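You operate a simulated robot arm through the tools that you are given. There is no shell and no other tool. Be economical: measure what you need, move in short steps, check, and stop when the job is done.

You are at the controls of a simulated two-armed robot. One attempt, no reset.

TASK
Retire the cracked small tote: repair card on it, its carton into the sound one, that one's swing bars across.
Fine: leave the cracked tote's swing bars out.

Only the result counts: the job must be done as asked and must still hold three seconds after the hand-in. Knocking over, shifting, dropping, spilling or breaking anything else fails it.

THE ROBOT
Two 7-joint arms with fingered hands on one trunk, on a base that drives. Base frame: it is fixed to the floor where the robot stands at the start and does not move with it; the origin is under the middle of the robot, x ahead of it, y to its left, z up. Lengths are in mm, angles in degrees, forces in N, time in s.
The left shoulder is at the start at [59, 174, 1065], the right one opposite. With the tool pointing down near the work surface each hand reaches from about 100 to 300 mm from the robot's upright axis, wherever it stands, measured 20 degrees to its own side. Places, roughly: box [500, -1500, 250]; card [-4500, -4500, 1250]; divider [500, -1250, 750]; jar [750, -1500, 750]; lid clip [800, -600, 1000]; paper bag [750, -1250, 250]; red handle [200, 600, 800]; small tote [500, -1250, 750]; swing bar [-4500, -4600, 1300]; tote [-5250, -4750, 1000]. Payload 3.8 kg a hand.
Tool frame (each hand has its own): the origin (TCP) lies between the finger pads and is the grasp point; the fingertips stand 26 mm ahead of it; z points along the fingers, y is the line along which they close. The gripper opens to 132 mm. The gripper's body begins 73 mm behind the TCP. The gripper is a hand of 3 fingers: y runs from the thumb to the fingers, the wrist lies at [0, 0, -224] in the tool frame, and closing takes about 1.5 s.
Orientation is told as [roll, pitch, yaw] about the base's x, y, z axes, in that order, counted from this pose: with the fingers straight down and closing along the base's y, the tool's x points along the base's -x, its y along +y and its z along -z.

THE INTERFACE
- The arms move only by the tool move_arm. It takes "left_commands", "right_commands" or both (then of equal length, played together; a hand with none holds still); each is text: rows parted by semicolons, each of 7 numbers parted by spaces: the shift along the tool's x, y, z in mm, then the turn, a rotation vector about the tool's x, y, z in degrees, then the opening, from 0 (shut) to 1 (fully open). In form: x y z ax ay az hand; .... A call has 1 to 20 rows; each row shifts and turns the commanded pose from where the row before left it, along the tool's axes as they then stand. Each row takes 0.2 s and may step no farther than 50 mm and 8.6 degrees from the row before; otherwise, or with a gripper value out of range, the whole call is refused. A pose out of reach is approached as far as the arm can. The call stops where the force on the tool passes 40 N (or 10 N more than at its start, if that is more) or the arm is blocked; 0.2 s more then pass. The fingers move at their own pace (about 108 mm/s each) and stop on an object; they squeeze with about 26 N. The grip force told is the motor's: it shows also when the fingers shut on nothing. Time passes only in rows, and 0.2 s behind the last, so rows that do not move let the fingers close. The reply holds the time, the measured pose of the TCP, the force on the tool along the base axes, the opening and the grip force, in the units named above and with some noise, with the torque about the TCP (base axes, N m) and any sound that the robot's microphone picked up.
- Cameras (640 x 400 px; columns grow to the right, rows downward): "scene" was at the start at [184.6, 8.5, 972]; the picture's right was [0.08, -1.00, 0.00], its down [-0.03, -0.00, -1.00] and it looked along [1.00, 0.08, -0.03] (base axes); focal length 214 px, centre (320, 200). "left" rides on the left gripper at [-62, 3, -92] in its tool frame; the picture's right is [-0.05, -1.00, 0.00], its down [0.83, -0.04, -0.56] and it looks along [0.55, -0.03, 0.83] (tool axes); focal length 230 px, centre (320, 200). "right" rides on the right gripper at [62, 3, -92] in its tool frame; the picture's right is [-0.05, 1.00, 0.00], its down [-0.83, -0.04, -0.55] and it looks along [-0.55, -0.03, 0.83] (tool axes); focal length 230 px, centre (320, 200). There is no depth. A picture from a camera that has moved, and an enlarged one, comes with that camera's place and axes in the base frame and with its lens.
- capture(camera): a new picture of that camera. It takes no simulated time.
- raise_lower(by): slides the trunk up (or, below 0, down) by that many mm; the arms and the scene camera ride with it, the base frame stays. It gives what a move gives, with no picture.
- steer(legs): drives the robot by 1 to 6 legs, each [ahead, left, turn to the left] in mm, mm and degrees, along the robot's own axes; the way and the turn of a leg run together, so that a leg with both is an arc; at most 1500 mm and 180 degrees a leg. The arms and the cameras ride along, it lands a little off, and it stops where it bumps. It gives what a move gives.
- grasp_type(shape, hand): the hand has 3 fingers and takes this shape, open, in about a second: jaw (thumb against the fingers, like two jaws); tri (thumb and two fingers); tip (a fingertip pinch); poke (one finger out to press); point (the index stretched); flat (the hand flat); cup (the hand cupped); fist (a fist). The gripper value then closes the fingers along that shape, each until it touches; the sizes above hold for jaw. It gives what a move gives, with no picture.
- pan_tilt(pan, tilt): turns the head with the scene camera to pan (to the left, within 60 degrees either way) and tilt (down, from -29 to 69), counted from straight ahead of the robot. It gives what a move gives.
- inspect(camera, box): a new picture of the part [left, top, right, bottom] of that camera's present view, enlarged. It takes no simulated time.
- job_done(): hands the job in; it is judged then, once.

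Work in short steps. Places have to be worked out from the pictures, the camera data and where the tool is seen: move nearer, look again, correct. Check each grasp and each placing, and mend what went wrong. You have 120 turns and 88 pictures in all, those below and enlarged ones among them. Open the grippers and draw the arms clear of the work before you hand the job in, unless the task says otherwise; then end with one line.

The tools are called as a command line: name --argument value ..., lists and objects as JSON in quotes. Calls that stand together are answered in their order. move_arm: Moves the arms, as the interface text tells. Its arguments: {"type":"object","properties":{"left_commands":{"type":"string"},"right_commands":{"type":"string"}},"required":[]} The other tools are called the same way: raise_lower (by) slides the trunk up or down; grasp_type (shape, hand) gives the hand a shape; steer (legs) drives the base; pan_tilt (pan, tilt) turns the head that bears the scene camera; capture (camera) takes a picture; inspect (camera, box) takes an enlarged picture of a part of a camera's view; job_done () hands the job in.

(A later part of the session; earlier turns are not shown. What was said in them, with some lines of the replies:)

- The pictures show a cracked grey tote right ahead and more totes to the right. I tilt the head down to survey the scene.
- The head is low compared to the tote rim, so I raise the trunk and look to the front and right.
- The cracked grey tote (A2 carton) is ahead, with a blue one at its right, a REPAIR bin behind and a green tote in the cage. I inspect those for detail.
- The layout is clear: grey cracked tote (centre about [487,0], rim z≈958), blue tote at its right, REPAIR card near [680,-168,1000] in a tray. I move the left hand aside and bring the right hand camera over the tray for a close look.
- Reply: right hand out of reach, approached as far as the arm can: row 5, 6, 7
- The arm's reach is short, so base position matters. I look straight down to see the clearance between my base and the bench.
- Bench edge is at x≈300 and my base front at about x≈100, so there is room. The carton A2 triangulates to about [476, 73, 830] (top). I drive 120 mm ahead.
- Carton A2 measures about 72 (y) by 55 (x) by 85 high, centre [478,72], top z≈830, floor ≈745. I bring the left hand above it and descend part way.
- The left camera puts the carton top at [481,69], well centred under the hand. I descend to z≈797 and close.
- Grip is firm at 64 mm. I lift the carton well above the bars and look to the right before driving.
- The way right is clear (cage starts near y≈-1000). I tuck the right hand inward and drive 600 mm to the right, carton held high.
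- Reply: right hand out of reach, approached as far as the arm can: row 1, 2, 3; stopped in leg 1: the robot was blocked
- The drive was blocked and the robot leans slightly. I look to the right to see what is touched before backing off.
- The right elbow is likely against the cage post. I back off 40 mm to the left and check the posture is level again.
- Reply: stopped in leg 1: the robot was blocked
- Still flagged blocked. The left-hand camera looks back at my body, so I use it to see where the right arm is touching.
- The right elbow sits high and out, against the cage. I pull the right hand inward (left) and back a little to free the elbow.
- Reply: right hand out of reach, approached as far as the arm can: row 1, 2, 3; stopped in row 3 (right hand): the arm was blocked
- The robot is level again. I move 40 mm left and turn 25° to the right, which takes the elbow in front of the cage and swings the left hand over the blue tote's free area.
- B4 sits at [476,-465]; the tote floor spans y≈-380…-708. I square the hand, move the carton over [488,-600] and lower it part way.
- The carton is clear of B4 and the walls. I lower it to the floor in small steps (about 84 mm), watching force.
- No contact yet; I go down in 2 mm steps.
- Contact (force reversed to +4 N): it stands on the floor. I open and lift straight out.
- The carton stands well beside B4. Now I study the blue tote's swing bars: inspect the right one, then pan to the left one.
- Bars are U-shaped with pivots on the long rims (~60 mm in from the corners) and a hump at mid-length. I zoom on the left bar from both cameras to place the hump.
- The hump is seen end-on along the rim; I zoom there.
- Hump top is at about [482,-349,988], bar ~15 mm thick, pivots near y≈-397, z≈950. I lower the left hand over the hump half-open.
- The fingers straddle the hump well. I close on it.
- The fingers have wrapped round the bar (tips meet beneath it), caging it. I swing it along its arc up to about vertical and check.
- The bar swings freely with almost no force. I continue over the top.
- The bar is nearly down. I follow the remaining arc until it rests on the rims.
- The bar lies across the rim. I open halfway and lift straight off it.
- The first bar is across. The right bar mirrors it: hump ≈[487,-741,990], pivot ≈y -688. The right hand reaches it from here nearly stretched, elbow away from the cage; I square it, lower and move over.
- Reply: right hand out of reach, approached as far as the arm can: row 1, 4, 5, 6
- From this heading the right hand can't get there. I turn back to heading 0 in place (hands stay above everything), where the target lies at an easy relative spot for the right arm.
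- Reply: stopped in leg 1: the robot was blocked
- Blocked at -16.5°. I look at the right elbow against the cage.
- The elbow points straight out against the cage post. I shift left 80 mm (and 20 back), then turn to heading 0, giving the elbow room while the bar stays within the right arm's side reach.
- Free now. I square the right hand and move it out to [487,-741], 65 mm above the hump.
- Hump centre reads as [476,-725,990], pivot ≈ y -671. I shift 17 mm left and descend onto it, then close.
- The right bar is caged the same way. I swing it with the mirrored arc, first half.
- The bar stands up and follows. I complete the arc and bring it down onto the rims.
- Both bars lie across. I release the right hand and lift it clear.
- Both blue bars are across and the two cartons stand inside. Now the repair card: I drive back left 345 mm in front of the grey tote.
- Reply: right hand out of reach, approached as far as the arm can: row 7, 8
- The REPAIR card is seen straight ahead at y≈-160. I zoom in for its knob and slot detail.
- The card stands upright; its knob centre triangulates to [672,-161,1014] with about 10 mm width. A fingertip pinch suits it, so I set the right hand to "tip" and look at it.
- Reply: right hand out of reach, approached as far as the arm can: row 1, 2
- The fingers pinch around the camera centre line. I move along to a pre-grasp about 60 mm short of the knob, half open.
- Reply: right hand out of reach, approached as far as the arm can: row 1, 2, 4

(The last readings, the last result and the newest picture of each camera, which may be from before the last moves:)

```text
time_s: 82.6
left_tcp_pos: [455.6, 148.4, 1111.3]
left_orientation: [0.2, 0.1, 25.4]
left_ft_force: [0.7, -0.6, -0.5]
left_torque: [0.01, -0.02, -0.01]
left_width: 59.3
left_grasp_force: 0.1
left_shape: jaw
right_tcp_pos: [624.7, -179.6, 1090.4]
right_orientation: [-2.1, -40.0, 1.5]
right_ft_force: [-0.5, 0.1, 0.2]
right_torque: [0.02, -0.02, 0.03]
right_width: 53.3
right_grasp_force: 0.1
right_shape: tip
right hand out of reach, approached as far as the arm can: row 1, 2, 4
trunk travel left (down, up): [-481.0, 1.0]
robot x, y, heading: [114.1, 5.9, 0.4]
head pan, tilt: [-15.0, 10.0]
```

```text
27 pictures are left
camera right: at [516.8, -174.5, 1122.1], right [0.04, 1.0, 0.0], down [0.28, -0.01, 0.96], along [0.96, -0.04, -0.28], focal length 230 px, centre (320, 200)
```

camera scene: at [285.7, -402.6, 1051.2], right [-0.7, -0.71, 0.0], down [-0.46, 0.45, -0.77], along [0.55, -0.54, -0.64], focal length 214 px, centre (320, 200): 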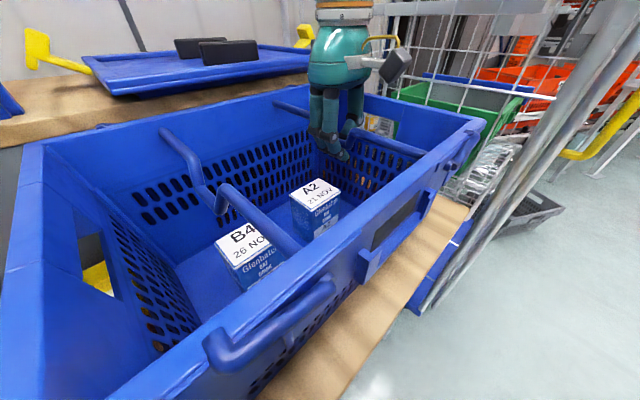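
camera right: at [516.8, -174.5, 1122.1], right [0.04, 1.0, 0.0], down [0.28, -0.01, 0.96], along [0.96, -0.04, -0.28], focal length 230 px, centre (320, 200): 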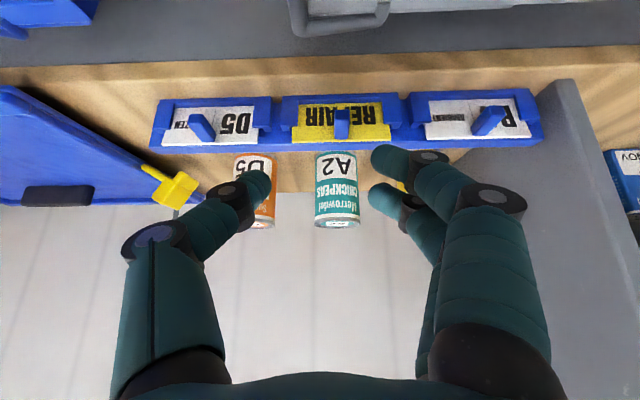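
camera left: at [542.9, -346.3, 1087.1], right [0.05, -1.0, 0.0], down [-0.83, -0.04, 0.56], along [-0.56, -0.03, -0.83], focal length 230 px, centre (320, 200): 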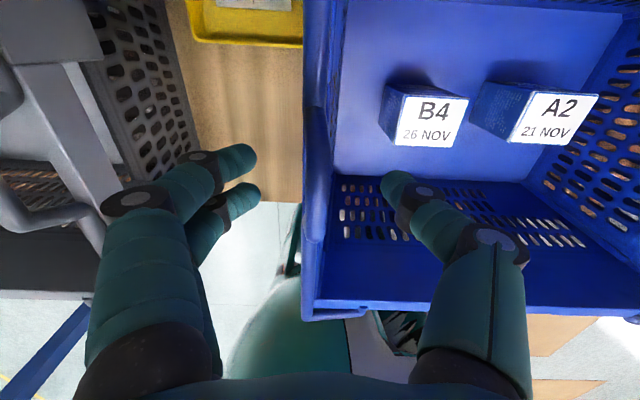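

The knob is confirmed at [670,-164,1014]. I align and advance to about 20 mm short of it.

move_arm --right_commands "7 9 12 0 0 0 0.35;7 8 12 0 0 0 0.35;0 0 15 0 0 0 0.35;0 0 12 0 0 0 0.35;0 0 0 0 0 0 0.35"

inspect --camera "right" --box '[200, 60, 480, 235]'

inspect --camera "scene" --box '[220, 120, 460, 270]'

```text
time_s: 83.8
left_tcp_pos: [455.8, 149.2, 1111.2]
left_orientation: [0.1, 0.1, 25.3]
left_ft_force: [0.2, 0.2, -0.5]
left_torque: [-0.01, -0.04, 0.0]
left_width: 59.4
left_grasp_force: 0.0
left_shape: jaw
right_tcp_pos: [625.8, -185.6, 1071.5]
right_orientation: [-2.2, -40.0, 1.6]
right_ft_force: [0.4, -0.2, -0.2]
right_torque: [0.0, 0.01, 0.01]
right_width: 46.7
right_grasp_force: 0.0
right_shape: tip
right hand out of reach, approached as far as the arm can: row 1, 2, 3, 4
trunk travel left (down, up): [-481.0, 1.0]
robot x, y, heading: [115.2, 10.0, 0.5]
head pan, tilt: [-15.0, 10.0]
```

```text
2.29 times, centred on (340, 148) of right
camera zoom: at [519.5, -181.3, 1103.6], right [0.04, 1.0, 0.0], down [0.28, -0.01, 0.96], along [0.96, -0.03, -0.28], focal length 526 px, centre (274, 320)
```

zoom: 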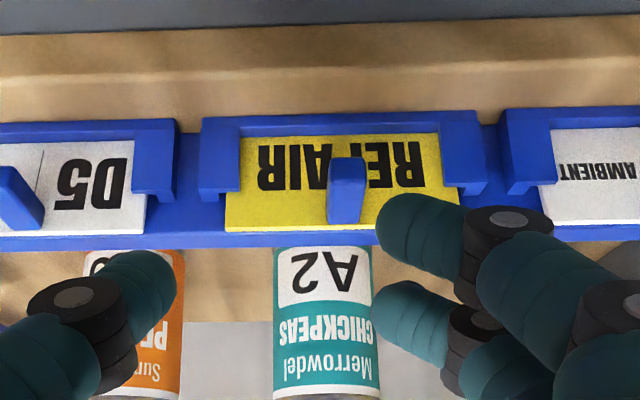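

```text
2.67 times, centred on (340, 195) of scene
camera zoom: at [312.7, -16.2, 1098.8], right [-0.25, -0.97, 0.0], down [-0.17, 0.04, -0.98], along [0.95, -0.25, -0.17], focal length 572 px, centre (267, 213)
```

zoom: 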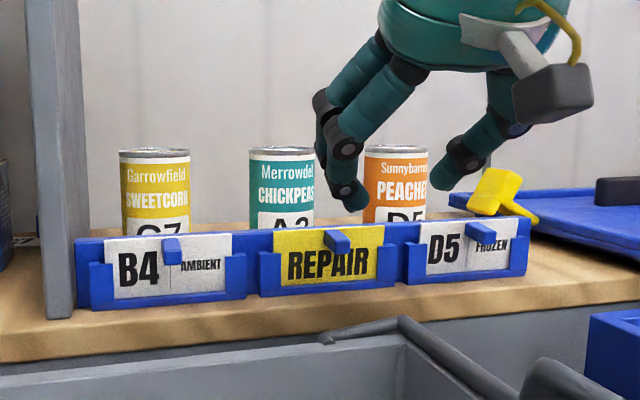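

The limit seems to be sideways: the right hand can't come inboard of its shoulder with this tilt. I shift the base 60 mm left so the card lies more outboard, then correct.

steer --legs '[[0, 60, 0]]'

move_arm --right_commands "0 -10 0 0 0 0 0.35;0 -10 0 0 0 0 0.35;0 -8 0 0 0 0 0.35;0 0 0 0 0 0 0.35"

```text
time_s: 84.8
left_tcp_pos: [455.8, 208.4, 1111.5]
left_orientation: [0.1, 0.1, 25.3]
left_ft_force: [0.5, 0.1, -0.4]
left_torque: [0.0, 0.0, 0.02]
left_width: 59.4
left_grasp_force: 0.0
left_shape: jaw
right_tcp_pos: [625.6, -125.5, 1070.1]
right_orientation: [-2.1, -40.0, 1.4]
right_ft_force: [0.4, -0.1, 0.3]
right_torque: [0.01, 0.04, -0.02]
right_width: 46.7
right_grasp_force: 0.1
right_shape: tip
trunk travel left (down, up): [-481.0, 1.0]
robot x, y, heading: [113.3, 65.7, 0.4]
head pan, tilt: [-15.0, 10.0]
```

```text
time_s: 85.8
left_tcp_pos: [455.2, 208.6, 1110.8]
left_orientation: [0.1, 0.0, 25.3]
left_ft_force: [0.2, -0.8, 0.2]
left_torque: [-0.02, 0.0, 0.02]
left_width: 59.2
left_grasp_force: 0.1
left_shape: jaw
right_tcp_pos: [625.4, -156.0, 1071.0]
right_orientation: [-2.2, -39.8, 1.5]
right_ft_force: [-1.0, -0.1, 0.1]
right_torque: [0.01, -0.02, 0.02]
right_width: 46.8
right_grasp_force: 0.2
right_shape: tip
trunk travel left (down, up): [-481.0, 1.0]
robot x, y, heading: [117.0, 66.3, 0.3]
head pan, tilt: [-15.0, 10.0]
```

It tracks now. I advance along the fingers toward the knob, stopping ~20 mm short to check.

move_arm --right_commands "1 -4 15 0 0 0 0.35;1 -4 12 0 0 0 0.35;0 0 10 0 0 0 0.35;0 0 0 0 0 0 0.35"

inspect --camera "right" --box '[200, 60, 480, 235]'

```text
time_s: 86.8
left_tcp_pos: [454.6, 207.1, 1110.9]
left_orientation: [0.1, 0.2, 25.2]
left_ft_force: [-0.6, -0.8, -0.6]
left_torque: [0.02, 0.0, -0.01]
left_width: 59.6
left_grasp_force: 0.1
left_shape: jaw
right_tcp_pos: [649.0, -164.7, 1041.9]
right_orientation: [-2.3, -40.0, 1.4]
right_ft_force: [0.1, -0.9, -0.3]
right_torque: [0.01, -0.01, 0.0]
right_width: 46.7
right_grasp_force: 0.0
right_shape: tip
trunk travel left (down, up): [-481.0, 1.0]
robot x, y, heading: [110.9, 67.3, 0.3]
head pan, tilt: [-15.0, 10.0]
```

```text
2.29 times, centred on (340, 148) of right
camera zoom: at [541.3, -159.6, 1075.1], right [0.04, 1.0, 0.0], down [0.28, -0.01, 0.96], along [0.96, -0.04, -0.28], focal length 526 px, centre (274, 320)
```

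zoom: 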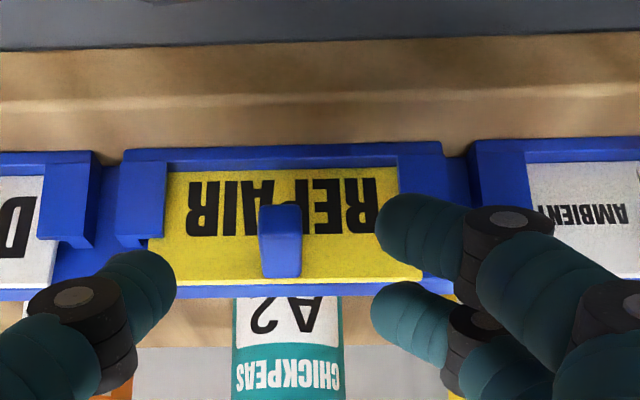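

The knob is centred between thumb and fingers. I advance 17 mm and close.

move_arm --right_commands "1 0 9 0 0 0 0.35;1 0 8 0 0 0 0.35;0 0 0 0 0 0 0.15;0 0 0 0 0 0 0;0 0 0 0 0 0 0;0 0 0 0 0 0 0;0 0 0 0 0 0 0"

inspect --camera "right" --box '[200, 60, 480, 235]'

```text
time_s: 88.4
left_tcp_pos: [454.4, 208.1, 1111.4]
left_orientation: [0.1, 0.1, 25.3]
left_ft_force: [-0.1, -0.7, -0.1]
left_torque: [-0.01, 0.0, -0.02]
left_width: 59.4
left_grasp_force: 0.0
left_shape: jaw
right_tcp_pos: [657.6, -165.9, 1029.6]
right_orientation: [-2.2, -40.1, 1.5]
right_ft_force: [0.5, 0.3, 3.8]
right_torque: [0.04, -0.05, 0.19]
right_width: 1.9
right_grasp_force: 25.5
right_shape: tip
trunk travel left (down, up): [-481.0, 1.0]
robot x, y, heading: [115.2, 66.1, 0.3]
head pan, tilt: [-15.0, 10.0]
```

```text
2.29 times, centred on (340, 148) of right
camera zoom: at [550.0, -161.3, 1062.1], right [0.04, 1.0, 0.0], down [0.28, -0.01, 0.96], along [0.96, -0.03, -0.28], focal length 526 px, centre (274, 320)
```

zoom: 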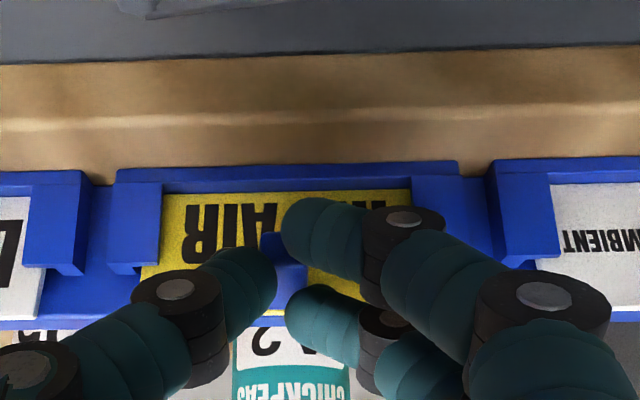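

The knob is pinched between thumb and both fingers. I lift vertically 20 mm to test the hold.

move_arm --right_commands "-3.2 0 -3.8 0 0 0 0;-3.2 0 -3.8 0 0 0 0;-3.2 0 -3.8 0 0 0 0;-3.2 0 -3.8 0 0 0 0;0 0 0 0 0 0 0"

inspect --camera "scene" --box '[200, 100, 480, 275]'

```text
time_s: 89.6
left_tcp_pos: [455.6, 207.4, 1111.9]
left_orientation: [0.1, 0.1, 25.3]
left_ft_force: [0.3, -0.5, -0.3]
left_torque: [0.01, -0.04, 0.01]
left_width: 59.2
left_grasp_force: 0.0
left_shape: jaw
right_tcp_pos: [658.4, -162.4, 1048.2]
right_orientation: [-2.3, -39.9, 1.5]
right_ft_force: [-0.4, 0.6, -1.3]
right_torque: [-0.01, 0.13, 0.17]
right_width: 1.1
right_grasp_force: 26.0
right_shape: tip
trunk travel left (down, up): [-481.0, 1.0]
robot x, y, heading: [115.5, 63.8, 0.6]
head pan, tilt: [-15.0, 10.0]
```

```text
2.29 times, centred on (340, 188) of scene
camera zoom: at [312.5, 43.0, 1098.8], right [-0.25, -0.97, 0.0], down [-0.17, 0.04, -0.98], along [0.95, -0.25, -0.17], focal length 490 px, centre (274, 229)
```

zoom: 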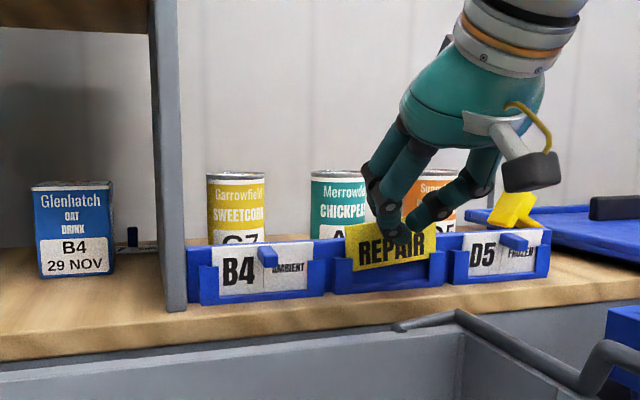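

The card rises with the hand, slightly rolled. I lift it another 50 mm and check.

move_arm --right_commands "-6.4 0 -7.7 0 0 0 0;-6.4 0 -7.7 0 0 0 0;-6.4 0 -7.7 0 0 0 0;-6.4 0 -7.7 0 0 0 0;-6.4 0 -7.7 0 0 0 0;0 0 0 0 0 0 0"

inspect --camera "scene" --box '[260, 60, 460, 185]'

capture --camera "right"

```text
time_s: 91.0
left_tcp_pos: [454.9, 208.4, 1111.4]
left_orientation: [0.1, 0.1, 25.1]
left_ft_force: [-0.2, -0.7, 0.3]
left_torque: [0.0, 0.01, 0.0]
left_width: 59.3
left_grasp_force: 0.1
left_shape: jaw
right_tcp_pos: [658.6, -161.9, 1097.2]
right_orientation: [-2.2, -39.9, 1.5]
right_ft_force: [0.0, -0.1, 0.4]
right_torque: [0.0, 0.01, 0.03]
right_width: 0.1
right_grasp_force: 25.9
right_shape: tip
trunk travel left (down, up): [-481.0, 1.0]
robot x, y, heading: [113.1, 64.5, 0.4]
head pan, tilt: [-15.0, 10.0]
```

```text
3.20 times, centred on (360, 122) of scene
camera zoom: at [312.4, 42.9, 1098.8], right [-0.25, -0.97, 0.0], down [-0.17, 0.04, -0.98], along [0.95, -0.25, -0.17], focal length 686 px, centre (192, 448)
```

zoom: 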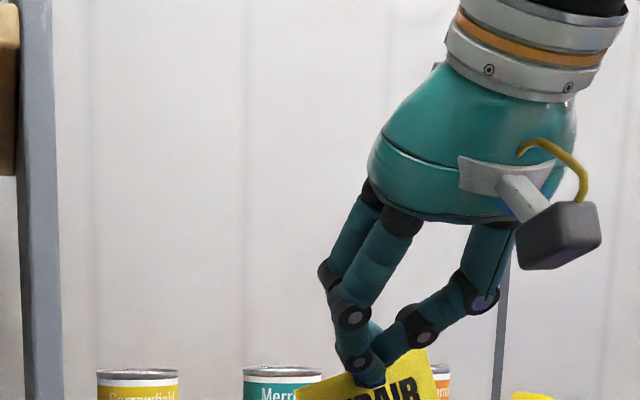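

```text
20 pictures are left
camera right: at [551.0, -157.3, 1130.0], right [0.04, 1.0, 0.0], down [0.28, -0.01, 0.96], along [0.96, -0.04, -0.28], focal length 230 px, centre (320, 200)
```

right: 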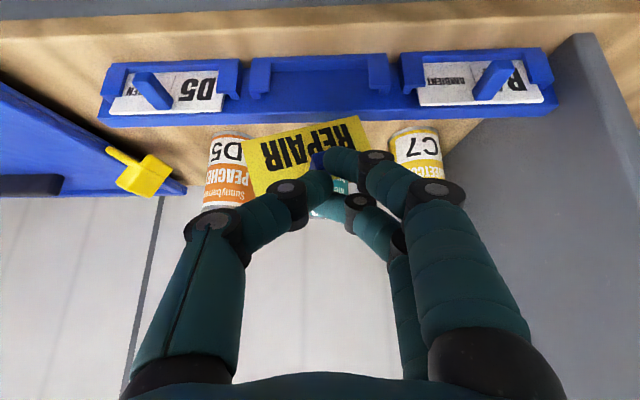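

The card is out of the tray, rolled ~15°. I zoom in to see how the knob sits in the fingers before travelling.

inspect --camera "right" --box '[220, 90, 420, 215]'

```text
3.20 times, centred on (320, 152) of right
camera zoom: at [551.0, -157.3, 1130.0], right [0.04, 1.0, 0.0], down [0.28, -0.01, 0.96], along [0.96, -0.04, -0.28], focal length 736 px, centre (320, 352)
```

zoom: 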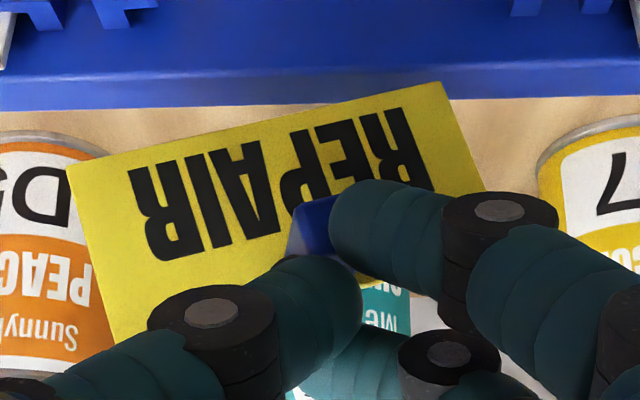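

The knob is held between thumb and finger tip; card is rolled ~13° and yawed. I back out gently with the base (card high above the tote), then shift left so the holder on the grey tote's front comes in front of the right hand.

steer --legs '[[-180, 0, 0], [-180, 0, 0]]'

pan_tilt --pan -20 --tilt 20

capture --camera "scene"

```text
time_s: 93.6
left_tcp_pos: [98.5, 205.4, 1110.0]
left_orientation: [0.3, 0.2, 25.3]
left_ft_force: [-0.6, -0.4, -0.2]
left_torque: [0.0, -0.04, 0.02]
left_width: 59.2
left_grasp_force: 0.1
left_shape: jaw
right_tcp_pos: [301.1, -162.9, 1096.7]
right_orientation: [-2.2, -39.8, 1.6]
right_ft_force: [-0.6, 0.4, 0.3]
right_torque: [-0.01, 0.0, 0.02]
right_width: 0.0
right_grasp_force: 25.6
right_shape: tip
trunk travel left (down, up): [-481.0, 1.0]
robot x, y, heading: [-241.2, 61.7, 0.3]
head pan, tilt: [-15.0, 10.0]
```

```text
time_s: 94.3
left_tcp_pos: [98.3, 205.1, 1111.6]
left_orientation: [0.1, 0.0, 25.3]
left_ft_force: [0.6, 0.3, -0.1]
left_torque: [-0.03, -0.02, 0.01]
left_width: 59.2
left_grasp_force: 0.0
left_shape: jaw
right_tcp_pos: [300.8, -164.0, 1098.2]
right_orientation: [-2.2, -39.9, 1.4]
right_ft_force: [0.9, 0.3, -0.5]
right_torque: [-0.01, 0.0, -0.01]
right_width: 0.4
right_grasp_force: 26.1
right_shape: tip
trunk travel left (down, up): [-481.0, 1.0]
robot x, y, heading: [-243.0, 65.0, 0.2]
head pan, tilt: [-20.0, 20.0]
```

```text
18 pictures are left
camera scene: at [-46.9, 33.2, 1082.7], right [-0.34, -0.94, 0.0], down [-0.32, 0.11, -0.94], along [0.89, -0.32, -0.34], focal length 214 px, centre (320, 200)
```

scene: 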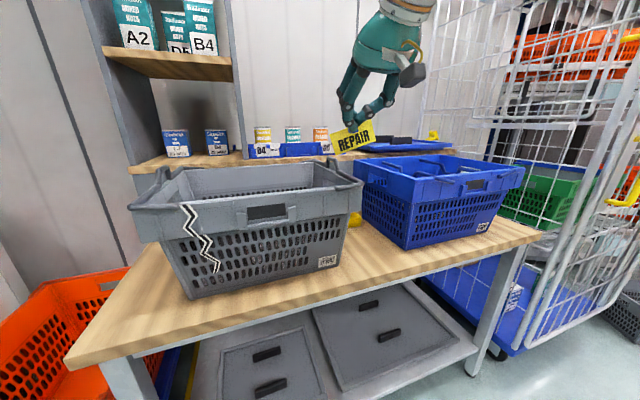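

Card still held, centre about 42 mm below and 25 mm ahead of the TCP. The holder is near [325,-4,923]. I drive 160 mm left and zoom on holder and card.

steer --legs '[[0, 160, 0]]'

inspect --camera "scene" --box '[280, 90, 480, 240]'

capture --camera "right"

```text
time_s: 95.7
left_tcp_pos: [98.6, 365.4, 1111.7]
left_orientation: [0.1, 0.1, 25.3]
left_ft_force: [0.9, 0.2, -0.3]
left_torque: [0.01, -0.03, 0.01]
left_width: 59.2
left_grasp_force: 0.0
left_shape: jaw
right_tcp_pos: [300.7, -4.4, 1096.3]
right_orientation: [-2.3, -39.9, 1.4]
right_ft_force: [0.1, 0.6, 0.2]
right_torque: [0.01, 0.0, -0.01]
right_width: 0.0
right_grasp_force: 26.4
right_shape: tip
trunk travel left (down, up): [-481.0, 1.0]
robot x, y, heading: [-245.7, 223.3, 0.3]
head pan, tilt: [-20.0, 20.0]
```

```text
2.67 times, centred on (380, 165) of scene
camera zoom: at [-47.8, 192.4, 1082.5], right [-0.34, -0.94, 0.0], down [-0.32, 0.12, -0.94], along [0.88, -0.32, -0.34], focal length 572 px, centre (160, 293)
```

zoom: 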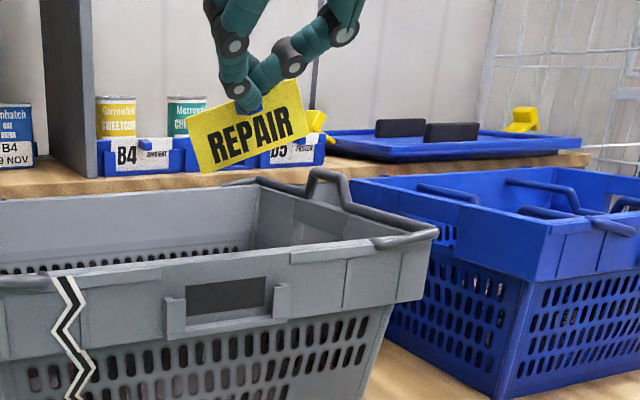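

```text
16 pictures are left
camera right: at [192.8, -0.4, 1129.8], right [0.04, 1.0, 0.0], down [0.28, -0.01, 0.96], along [0.96, -0.04, -0.28], focal length 230 px, centre (320, 200)
```

right: 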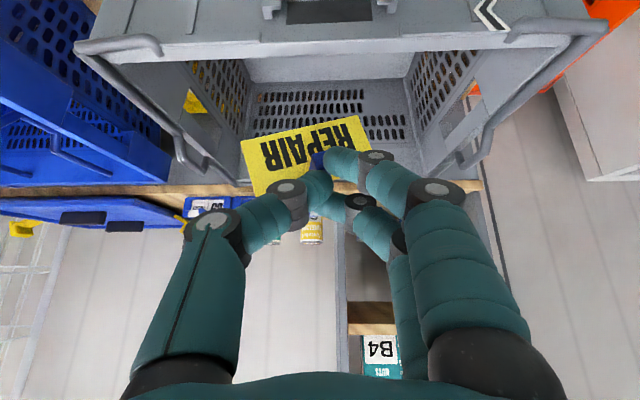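

The card is clear above the grey tote. It needs about +20° yaw and +12° roll to be square with the holder; I make that turn with the hand.

move_arm --right_commands "0 0 0 -4.3 0 -5.1 0;0 0 0 -4.3 0 -5.1 0;0 0 0 -4.3 0 -5.1 0;0 0 0 -4.35 -2 3.6 0;0 0 0 -4.35 -2 3.6 0;0 0 0 0 0 0 0"

capture --camera "right"

inspect --camera "scene" --box '[280, 90, 480, 240]'

```text
time_s: 97.1
left_tcp_pos: [97.8, 365.0, 1110.1]
left_orientation: [0.2, 0.1, 25.3]
left_ft_force: [0.4, 0.3, 0.4]
left_torque: [0.0, -0.03, -0.01]
left_width: 59.3
left_grasp_force: 0.2
left_shape: jaw
right_tcp_pos: [300.3, -4.7, 1097.4]
right_orientation: [13.4, -42.7, 11.3]
right_ft_force: [0.3, 0.3, -0.4]
right_torque: [0.02, -0.01, -0.01]
right_width: 0.0
right_grasp_force: 25.6
right_shape: tip
trunk travel left (down, up): [-481.0, 1.0]
robot x, y, heading: [-242.0, 223.5, 0.3]
head pan, tilt: [-20.0, 20.0]
```

```text
15 pictures are left
camera right: at [198.4, -43.3, 1123.4], right [-0.3, 0.93, 0.21], down [0.28, -0.12, 0.95], along [0.91, 0.35, -0.22], focal length 230 px, centre (320, 200)
```

right: 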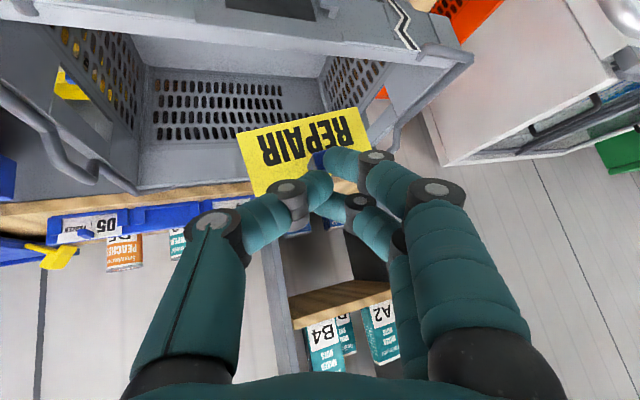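

```text
2.67 times, centred on (380, 165) of scene
camera zoom: at [-47.7, 192.5, 1082.5], right [-0.34, -0.94, 0.0], down [-0.32, 0.12, -0.94], along [0.88, -0.32, -0.34], focal length 572 px, centre (160, 293)
```

zoom: 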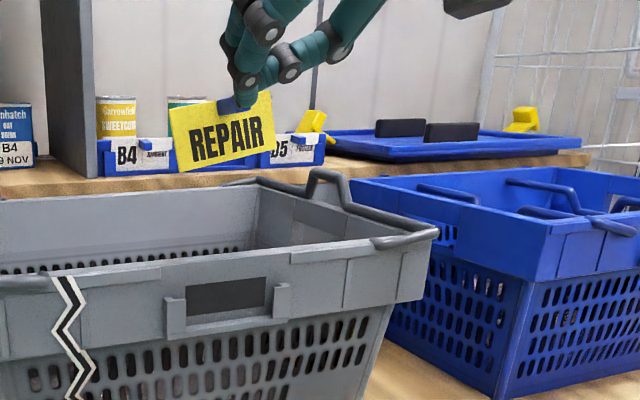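

Card centre now triangulates to [331,7,1054], offset (31,11,-43) from the TCP; it still needs ~+8° roll and -8° yaw. I move it to hover in front of and above the holder ([316,2,985]) and make that correction.

move_arm --right_commands "20.2 -4.8 12.6 0 0 0 0;20.2 -4.8 12.6 0 0 0 0;20.1 -4.8 12.5 0 0 0 0;0 0 0 -0.4 -2.2 5.4 0;0 0 0 -0.4 -2.2 5.4 0;0 0 0 0 0 0 0"

inspect --camera "right" --box '[180, 50, 460, 225]'

inspect --camera "scene" --box '[310, 110, 440, 240]'

```text
time_s: 98.5
left_tcp_pos: [96.4, 365.7, 1112.0]
left_orientation: [0.2, 0.1, 25.3]
left_ft_force: [-1.0, -0.8, 0.7]
left_torque: [-0.01, -0.01, -0.03]
left_width: 59.4
left_grasp_force: 0.2
left_shape: jaw
right_tcp_pos: [284.5, -13.0, 1026.5]
right_orientation: [25.1, -43.2, -4.6]
right_ft_force: [0.3, 0.8, -0.8]
right_torque: [-0.01, 0.0, 0.0]
right_width: 0.2
right_grasp_force: 26.0
right_shape: tip
trunk travel left (down, up): [-481.0, 1.0]
robot x, y, heading: [-242.3, 220.9, 0.0]
head pan, tilt: [-20.0, 20.0]
```

```text
2.29 times, centred on (320, 138) of right
camera zoom: at [178.3, -40.5, 1048.0], right [-0.18, 0.92, 0.34], down [0.25, -0.3, 0.92], along [0.95, 0.25, -0.18], focal length 526 px, centre (320, 343)
```

zoom: 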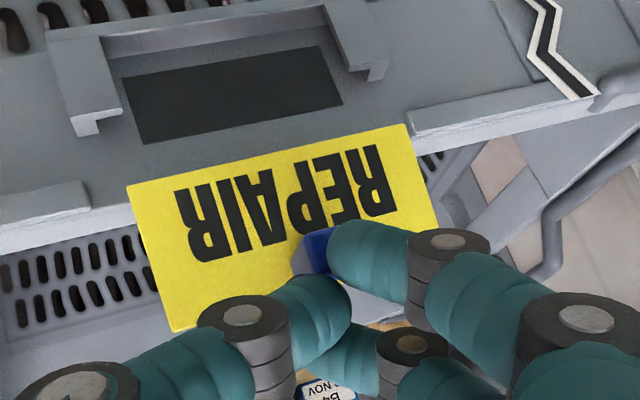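

```text
3.08 times, centred on (375, 175) of scene
camera zoom: at [-47.7, 192.8, 1082.6], right [-0.34, -0.94, 0.0], down [-0.32, 0.11, -0.94], along [0.88, -0.32, -0.34], focal length 660 px, centre (151, 277)
```

zoom: 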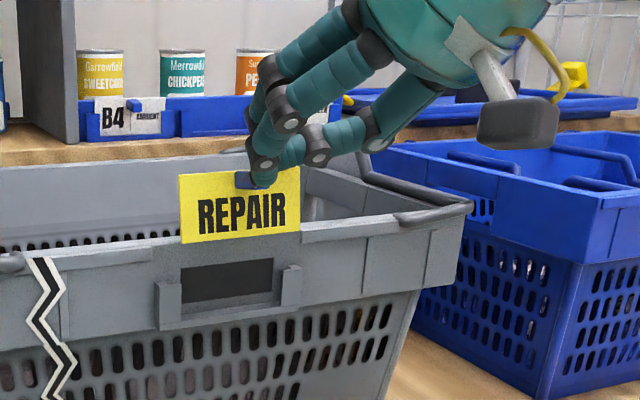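

Two-view fit: card centre [318,0,984], yaw/roll now square, but its top leans away ~11°. Holder face is x≈328, lips front x≈317, centre y≈1.8, top z≈936. I pitch the card upright (this also moves it to x≈325) and lower it to just above the holder.

move_arm --right_commands "0 1 0.4 -0.33 -4.6 -1.86 0;0 0.7 0.3 -0.33 -4.6 -1.86 0;0 0 0 0 0 0 0"

inspect --camera "right" --box '[180, 50, 460, 225]'

inspect --camera "scene" --box '[320, 130, 420, 230]'

```text
time_s: 99.3
left_tcp_pos: [97.9, 365.4, 1110.4]
left_orientation: [0.1, 0.1, 25.3]
left_ft_force: [-0.3, 0.8, 0.9]
left_torque: [0.01, 0.02, -0.03]
left_width: 59.3
left_grasp_force: 0.0
left_shape: jaw
right_tcp_pos: [293.4, -30.8, 1061.9]
right_orientation: [25.9, -52.5, -5.0]
right_ft_force: [0.5, -0.4, -0.3]
right_torque: [0.0, 0.03, 0.0]
right_width: 0.2
right_grasp_force: 26.0
right_shape: tip
right hand out of reach, approached as far as the arm can: row 1, 2
trunk travel left (down, up): [-481.0, 1.0]
robot x, y, heading: [-245.3, 223.4, 0.2]
head pan, tilt: [-20.0, 20.0]
```

```text
2.29 times, centred on (320, 138) of right
camera zoom: at [185.6, -59.4, 1065.7], right [-0.24, 0.92, 0.31], down [0.1, -0.29, 0.95], along [0.97, 0.26, -0.02], focal length 526 px, centre (320, 343)
```

zoom: 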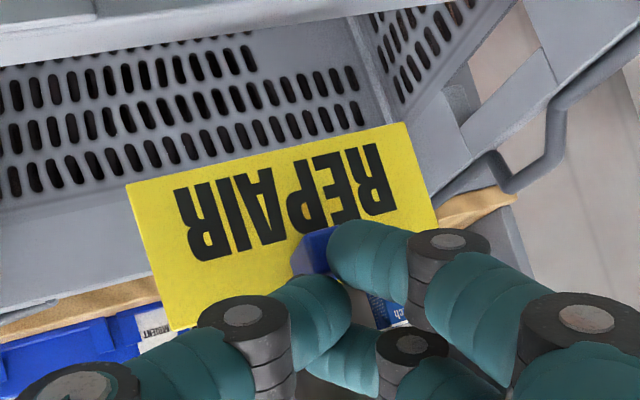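

```text
4.00 times, centred on (370, 180) of scene
camera zoom: at [-47.5, 192.5, 1082.5], right [-0.34, -0.94, 0.0], down [-0.32, 0.12, -0.94], along [0.88, -0.32, -0.34], focal length 858 px, centre (120, 280)
```

zoom: 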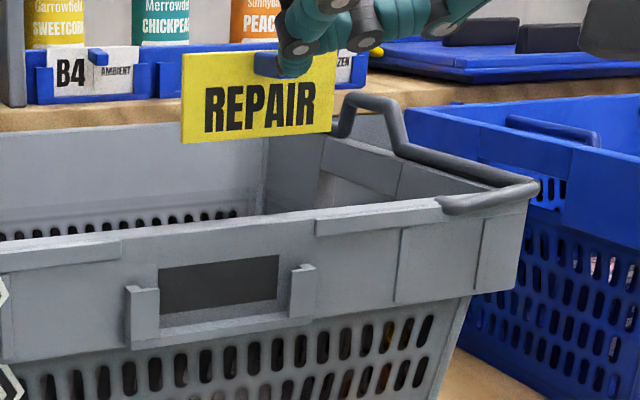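

The arm drifted at its limit, but the card is now upright and square at [333,-18,1026]. I'll keep the arm fixed and use base and trunk: shift base [-8,+20], then lower the trunk 55 mm to just above the holder.

steer --legs '[[-12, 20, 0]]'

raise_lower --by -55

inspect --camera "scene" --box '[320, 130, 420, 230]'

inspect --camera "right" --box '[180, 50, 460, 225]'

```text
time_s: 100.1
left_tcp_pos: [86.9, 382.5, 1111.0]
left_orientation: [0.2, 0.1, 25.2]
left_ft_force: [0.4, 0.1, -0.6]
left_torque: [0.05, -0.01, 0.01]
left_width: 59.6
left_grasp_force: 0.1
left_shape: jaw
right_tcp_pos: [282.7, -14.0, 1060.4]
right_orientation: [26.0, -52.4, -5.0]
right_ft_force: [0.8, -0.6, 0.8]
right_torque: [0.01, 0.0, 0.02]
right_width: 0.0
right_grasp_force: 26.0
right_shape: tip
trunk travel left (down, up): [-481.0, 1.0]
robot x, y, heading: [-254.1, 240.4, 0.1]
head pan, tilt: [-20.0, 20.0]
```

```text
time_s: 101.1
left_tcp_pos: [85.1, 385.1, 1056.8]
left_orientation: [0.2, 0.1, 25.3]
left_ft_force: [-0.3, 0.1, -0.1]
left_torque: [-0.03, 0.0, 0.0]
left_width: 59.4
left_grasp_force: 0.0
left_shape: jaw
right_tcp_pos: [280.0, -13.4, 1007.7]
right_orientation: [26.0, -52.6, -4.9]
right_ft_force: [-0.7, 0.4, -0.2]
right_torque: [-0.01, 0.01, 0.0]
right_width: 0.1
right_grasp_force: 26.0
right_shape: tip
trunk travel left (down, up): [-426.0, 56.0]
robot x, y, heading: [-252.7, 238.3, 0.4]
head pan, tilt: [-20.0, 20.0]
```

```text
4.00 times, centred on (370, 180) of scene
camera zoom: at [-65.0, 211.6, 1005.7], right [-0.34, -0.94, 0.0], down [-0.32, 0.12, -0.94], along [0.88, -0.32, -0.34], focal length 858 px, centre (120, 280)
```

zoom: 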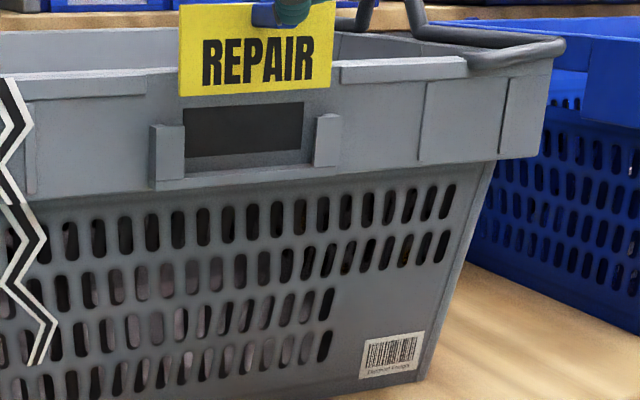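

```text
2.29 times, centred on (320, 138) of right
camera zoom: at [173.5, -40.4, 1011.0], right [-0.24, 0.92, 0.31], down [0.1, -0.29, 0.95], along [0.97, 0.26, -0.02], focal length 526 px, centre (320, 343)
```

zoom: 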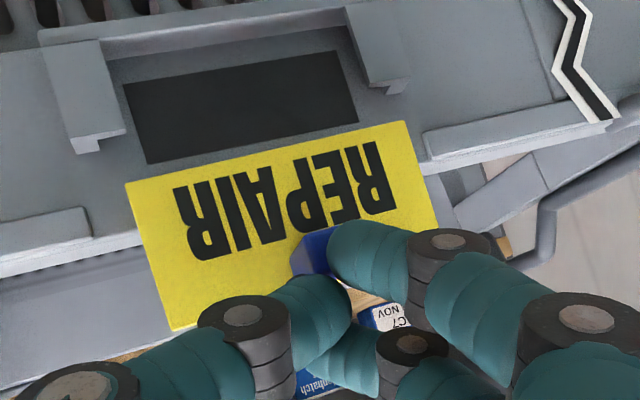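

Triangulating in the same frame: card bottom x≈318, y≈0, z≈950; slot lies x≈318–326 (centre 322), y≈2, top z≈936. I nudge the base 4 mm ahead and lower 25 mm, watching force.

steer --legs '[[4, 1, 0]]'

raise_lower --by -20

inspect --camera "right" --box '[180, 50, 460, 225]'

```text
time_s: 101.8
left_tcp_pos: [90.1, 385.1, 1056.2]
left_orientation: [0.0, 0.1, 25.2]
left_ft_force: [0.4, 0.8, 0.4]
left_torque: [0.03, 0.01, 0.02]
left_width: 59.1
left_grasp_force: 0.1
left_shape: jaw
right_tcp_pos: [283.7, -10.4, 1007.0]
right_orientation: [25.9, -52.5, -4.8]
right_ft_force: [0.5, -0.2, 0.0]
right_torque: [0.01, 0.03, 0.02]
right_width: 0.0
right_grasp_force: 25.9
right_shape: tip
trunk travel left (down, up): [-426.0, 56.0]
robot x, y, heading: [-251.0, 243.2, 0.2]
head pan, tilt: [-20.0, 20.0]
```

```text
time_s: 102.5
left_tcp_pos: [89.3, 385.1, 1037.0]
left_orientation: [0.1, 0.1, 25.3]
left_ft_force: [-0.5, -1.0, -0.3]
left_torque: [-0.01, 0.01, 0.03]
left_width: 59.4
left_grasp_force: 0.0
left_shape: jaw
right_tcp_pos: [285.4, -11.1, 986.9]
right_orientation: [25.9, -52.5, -4.9]
right_ft_force: [-0.3, -0.1, 0.0]
right_torque: [0.01, -0.02, -0.04]
right_width: 0.0
right_grasp_force: 25.7
right_shape: tip
trunk travel left (down, up): [-406.0, 76.0]
robot x, y, heading: [-250.9, 242.9, 0.4]
head pan, tilt: [-20.0, 20.0]
```

```text
2.29 times, centred on (320, 138) of right
camera zoom: at [177.2, -39.3, 990.9], right [-0.24, 0.92, 0.31], down [0.1, -0.29, 0.95], along [0.97, 0.26, -0.02], focal length 526 px, centre (320, 343)
```

zoom: 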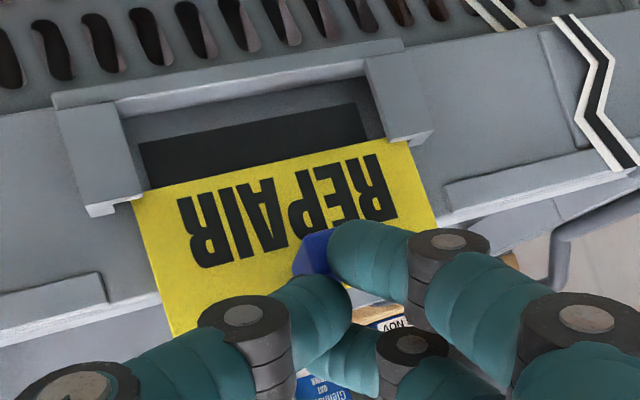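

The card's lower corners are now behind the lips, with no force: it is entering the slot. I lower 12 mm more.

raise_lower --by -12

```text
time_s: 103.0
left_tcp_pos: [87.8, 385.7, 1024.7]
left_orientation: [0.1, 0.2, 25.2]
left_ft_force: [-0.3, -0.9, 0.6]
left_torque: [-0.02, -0.03, 0.02]
left_width: 59.5
left_grasp_force: 0.1
left_shape: jaw
right_tcp_pos: [285.1, -11.9, 976.0]
right_orientation: [25.9, -52.5, -4.7]
right_ft_force: [-0.2, 0.2, 0.1]
right_torque: [0.02, 0.0, 0.01]
right_width: 0.0
right_grasp_force: 25.5
right_shape: tip
trunk travel left (down, up): [-394.0, 88.0]
robot x, y, heading: [-251.5, 243.5, 0.5]
head pan, tilt: [-20.0, 20.0]
```

Still no resistance; I go on in small steps until it bottoms.

raise_lower --by -5

inspect --camera "right" --box '[180, 50, 460, 225]'

```text
time_s: 103.6
left_tcp_pos: [89.5, 384.2, 1018.7]
left_orientation: [0.1, 0.2, 25.2]
left_ft_force: [0.3, 0.8, -0.4]
left_torque: [0.05, -0.02, 0.04]
left_width: 59.5
left_grasp_force: 0.1
left_shape: jaw
right_tcp_pos: [286.2, -11.6, 968.7]
right_orientation: [25.8, -52.5, -4.9]
right_ft_force: [0.4, 0.7, -1.4]
right_torque: [-0.03, -0.01, -0.01]
right_width: 0.0
right_grasp_force: 26.4
right_shape: tip
trunk travel left (down, up): [-389.0, 93.0]
robot x, y, heading: [-253.4, 240.2, 0.2]
head pan, tilt: [-20.0, 20.0]
```

```text
2.29 times, centred on (320, 138) of right
camera zoom: at [177.4, -39.4, 973.5], right [-0.24, 0.92, 0.31], down [0.1, -0.29, 0.95], along [0.97, 0.26, -0.02], focal length 526 px, centre (320, 343)
```

zoom: 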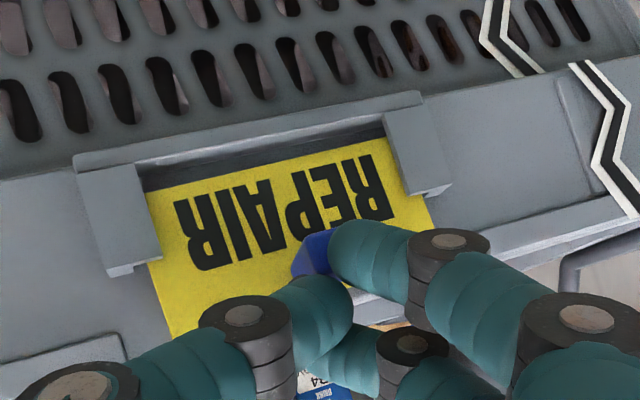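

A gap of ~7 mm to the ledge remains. I lower 5, then 2 mm.

raise_lower --by -5

raise_lower --by -2

```text
time_s: 104.1
left_tcp_pos: [89.1, 384.8, 1013.9]
left_orientation: [0.1, 0.0, 25.4]
left_ft_force: [0.6, -0.6, 0.6]
left_torque: [0.0, 0.03, 0.04]
left_width: 59.0
left_grasp_force: 0.0
left_shape: jaw
right_tcp_pos: [286.1, -11.8, 964.1]
right_orientation: [25.9, -52.4, -4.9]
right_ft_force: [1.2, 0.2, -1.1]
right_torque: [0.0, 0.01, -0.07]
right_width: 0.2
right_grasp_force: 26.0
right_shape: tip
trunk travel left (down, up): [-384.0, 98.0]
robot x, y, heading: [-252.4, 246.3, 0.5]
head pan, tilt: [-20.0, 20.0]
```

```text
time_s: 104.7
left_tcp_pos: [89.3, 384.7, 1011.8]
left_orientation: [0.1, 0.1, 25.2]
left_ft_force: [-0.1, -1.0, 0.1]
left_torque: [-0.04, 0.01, 0.03]
left_width: 59.3
left_grasp_force: 0.1
left_shape: jaw
right_tcp_pos: [285.5, -12.1, 963.4]
right_orientation: [25.9, -52.5, -5.0]
right_ft_force: [-0.1, -0.1, 0.6]
right_torque: [0.0, 0.02, -0.04]
right_width: 0.0
right_grasp_force: 26.5
right_shape: tip
trunk travel left (down, up): [-382.0, 100.0]
robot x, y, heading: [-253.1, 239.0, 0.3]
head pan, tilt: [-20.0, 20.0]
```

Almost no force yet; I check the seating with one picture.

inspect --camera "right" --box '[180, 50, 460, 225]'

```text
2.29 times, centred on (320, 138) of right
camera zoom: at [177.3, -39.3, 966.5], right [-0.24, 0.92, 0.31], down [0.1, -0.29, 0.95], along [0.97, 0.26, -0.02], focal length 526 px, centre (320, 343)
```

zoom: 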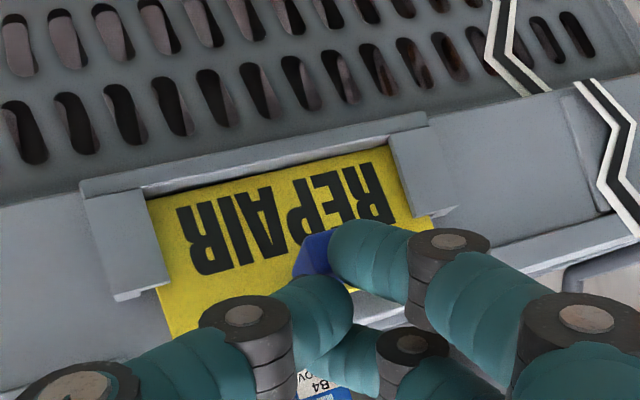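

About 2–3 mm remain. I lower 2 and 2 mm more.

raise_lower --by -2

raise_lower --by -2

```text
time_s: 105.2
left_tcp_pos: [89.1, 385.4, 1011.2]
left_orientation: [0.1, 0.0, 25.3]
left_ft_force: [0.0, -0.2, -0.5]
left_torque: [0.0, 0.03, -0.02]
left_width: 59.2
left_grasp_force: 0.0
left_shape: jaw
right_tcp_pos: [284.2, -10.8, 962.3]
right_orientation: [26.0, -52.5, -4.9]
right_ft_force: [-1.7, -0.7, 5.7]
right_torque: [0.07, -0.04, -0.01]
right_width: 0.1
right_grasp_force: 25.6
right_shape: tip
trunk travel left (down, up): [-380.0, 102.0]
robot x, y, heading: [-253.5, 242.5, 0.1]
head pan, tilt: [-20.0, 20.0]
```

```text
time_s: 105.7
left_tcp_pos: [88.3, 385.5, 1008.2]
left_orientation: [0.1, 0.1, 25.2]
left_ft_force: [0.4, -0.1, -0.3]
left_torque: [0.01, 0.0, 0.0]
left_width: 59.3
left_grasp_force: 0.1
left_shape: jaw
right_tcp_pos: [285.3, -10.7, 958.7]
right_orientation: [26.0, -52.5, -5.0]
right_ft_force: [-0.4, -1.9, 8.7]
right_torque: [0.12, -0.12, -0.04]
right_width: 0.1
right_grasp_force: 25.9
right_shape: tip
trunk travel left (down, up): [-378.0, 104.0]
robot x, y, heading: [-249.5, 240.5, 0.3]
head pan, tilt: [-20.0, 20.0]
```

Contact force 8.7 N: the card is seated. I open the fingers in place.

move_arm --right_commands "0 0 0 0 0 0 0.1;0 0 0 0 0 0 0.2;0 0 0 0 0 0 0.35;0 0 0 0 0 0 0.35"

inspect --camera "right" --box '[180, 50, 460, 225]'

```text
time_s: 106.7
left_tcp_pos: [89.1, 383.0, 1008.0]
left_orientation: [0.1, 0.2, 25.3]
left_ft_force: [0.5, 0.1, 0.0]
left_torque: [0.01, -0.02, -0.01]
left_width: 59.4
left_grasp_force: 0.0
left_shape: jaw
right_tcp_pos: [285.6, -11.2, 958.5]
right_orientation: [25.9, -52.4, -4.8]
right_ft_force: [-0.3, 0.5, -0.7]
right_torque: [-0.01, 0.01, 0.03]
right_width: 45.6
right_grasp_force: 0.0
right_shape: tip
trunk travel left (down, up): [-378.0, 104.0]
robot x, y, heading: [-252.3, 241.6, 0.3]
head pan, tilt: [-20.0, 20.0]
```

```text
2.29 times, centred on (320, 138) of right
camera zoom: at [177.3, -39.5, 962.3], right [-0.24, 0.92, 0.31], down [0.1, -0.29, 0.95], along [0.97, 0.26, -0.02], focal length 526 px, centre (320, 343)
```

zoom: 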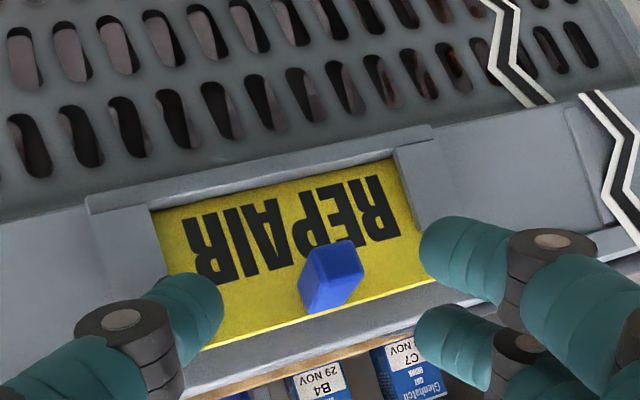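

The card sits fully in the holder, knob free between the fingers. I back the base straight away.

steer --legs '[[-60, 0, 0], [-300, 0, 0]]'

capture --camera "scene"

```text
time_s: 109.3
left_tcp_pos: [-263.8, 382.6, 1007.7]
left_orientation: [0.1, 0.0, 25.1]
left_ft_force: [0.2, 0.4, -0.5]
left_torque: [0.0, -0.02, 0.0]
left_width: 59.3
left_grasp_force: 0.0
left_shape: jaw
right_tcp_pos: [-69.7, -13.8, 959.9]
right_orientation: [26.0, -52.5, -5.0]
right_ft_force: [-0.6, 0.0, 0.9]
right_torque: [-0.01, 0.0, -0.01]
right_width: 45.9
right_grasp_force: 0.0
right_shape: tip
trunk travel left (down, up): [-378.0, 104.0]
robot x, y, heading: [-604.7, 238.9, 0.1]
head pan, tilt: [-20.0, 20.0]
```

```text
3 pictures are left
camera scene: at [-423.3, 210.4, 946.2], right [-0.34, -0.94, 0.0], down [-0.32, 0.12, -0.94], along [0.88, -0.32, -0.34], focal length 214 px, centre (320, 200)
```

scene: 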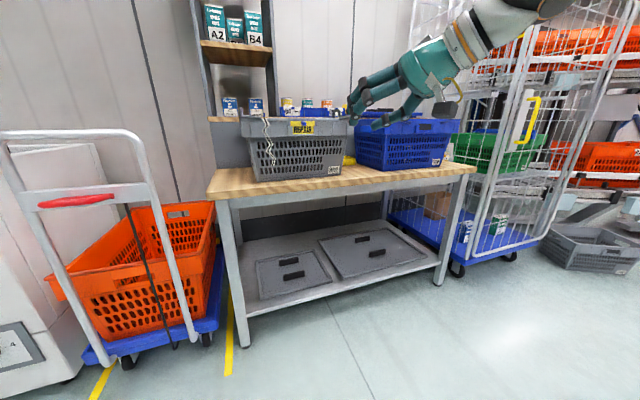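

The card stays in the holder, and everything stands in place. I open both hands fully before handing in.

move_arm --left_commands "0 0 0 0 0 0 1;0 0 0 0 0 0 1;0 0 0 0 0 0 1" --right_commands "0 0 0 0 0 0 1;0 0 0 0 0 0 1;0 0 0 0 0 0 1"

inspect --camera "scene" --box '[230, 90, 470, 190]'

```text
time_s: 110.1
left_tcp_pos: [-264.2, 382.4, 1008.0]
left_orientation: [0.2, 0.2, 25.1]
left_ft_force: [-1.1, -0.4, -0.3]
left_torque: [0.02, 0.02, -0.03]
left_width: 131.8
left_grasp_force: 0.0
left_shape: jaw
right_tcp_pos: [-69.0, -15.4, 958.9]
right_orientation: [25.9, -52.4, -5.0]
right_ft_force: [-0.3, 0.7, 0.5]
right_torque: [-0.02, 0.0, 0.0]
right_width: 131.7
right_grasp_force: 0.2
right_shape: tip
trunk travel left (down, up): [-378.0, 104.0]
robot x, y, heading: [-605.1, 244.1, 0.1]
head pan, tilt: [-20.0, 20.0]
```

```text
2.67 times, centred on (350, 140) of scene
camera zoom: at [-422.9, 210.4, 946.1], right [-0.34, -0.94, 0.0], down [-0.32, 0.12, -0.94], along [0.88, -0.32, -0.34], focal length 572 px, centre (240, 360)
```

zoom: 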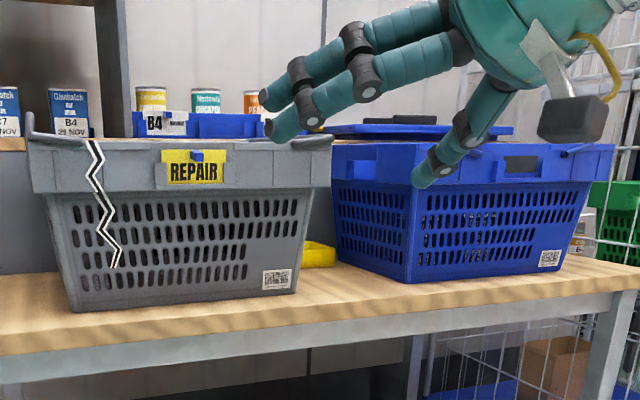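

Card in the holder, carton moved, blue bars across, hands open and clear: handing in.

job_done

```text
The job is handed in.
```

The cracked grey tote is retired. Its REPAIR card is in the front holder, its A2 carton stands in the blue tote beside B4, and both of the blue tote's swing bars lie across; the grey tote's bars are left out. While driving, my right elbow pressed against the roll cage twice; nothing looked moved in the later pictures.
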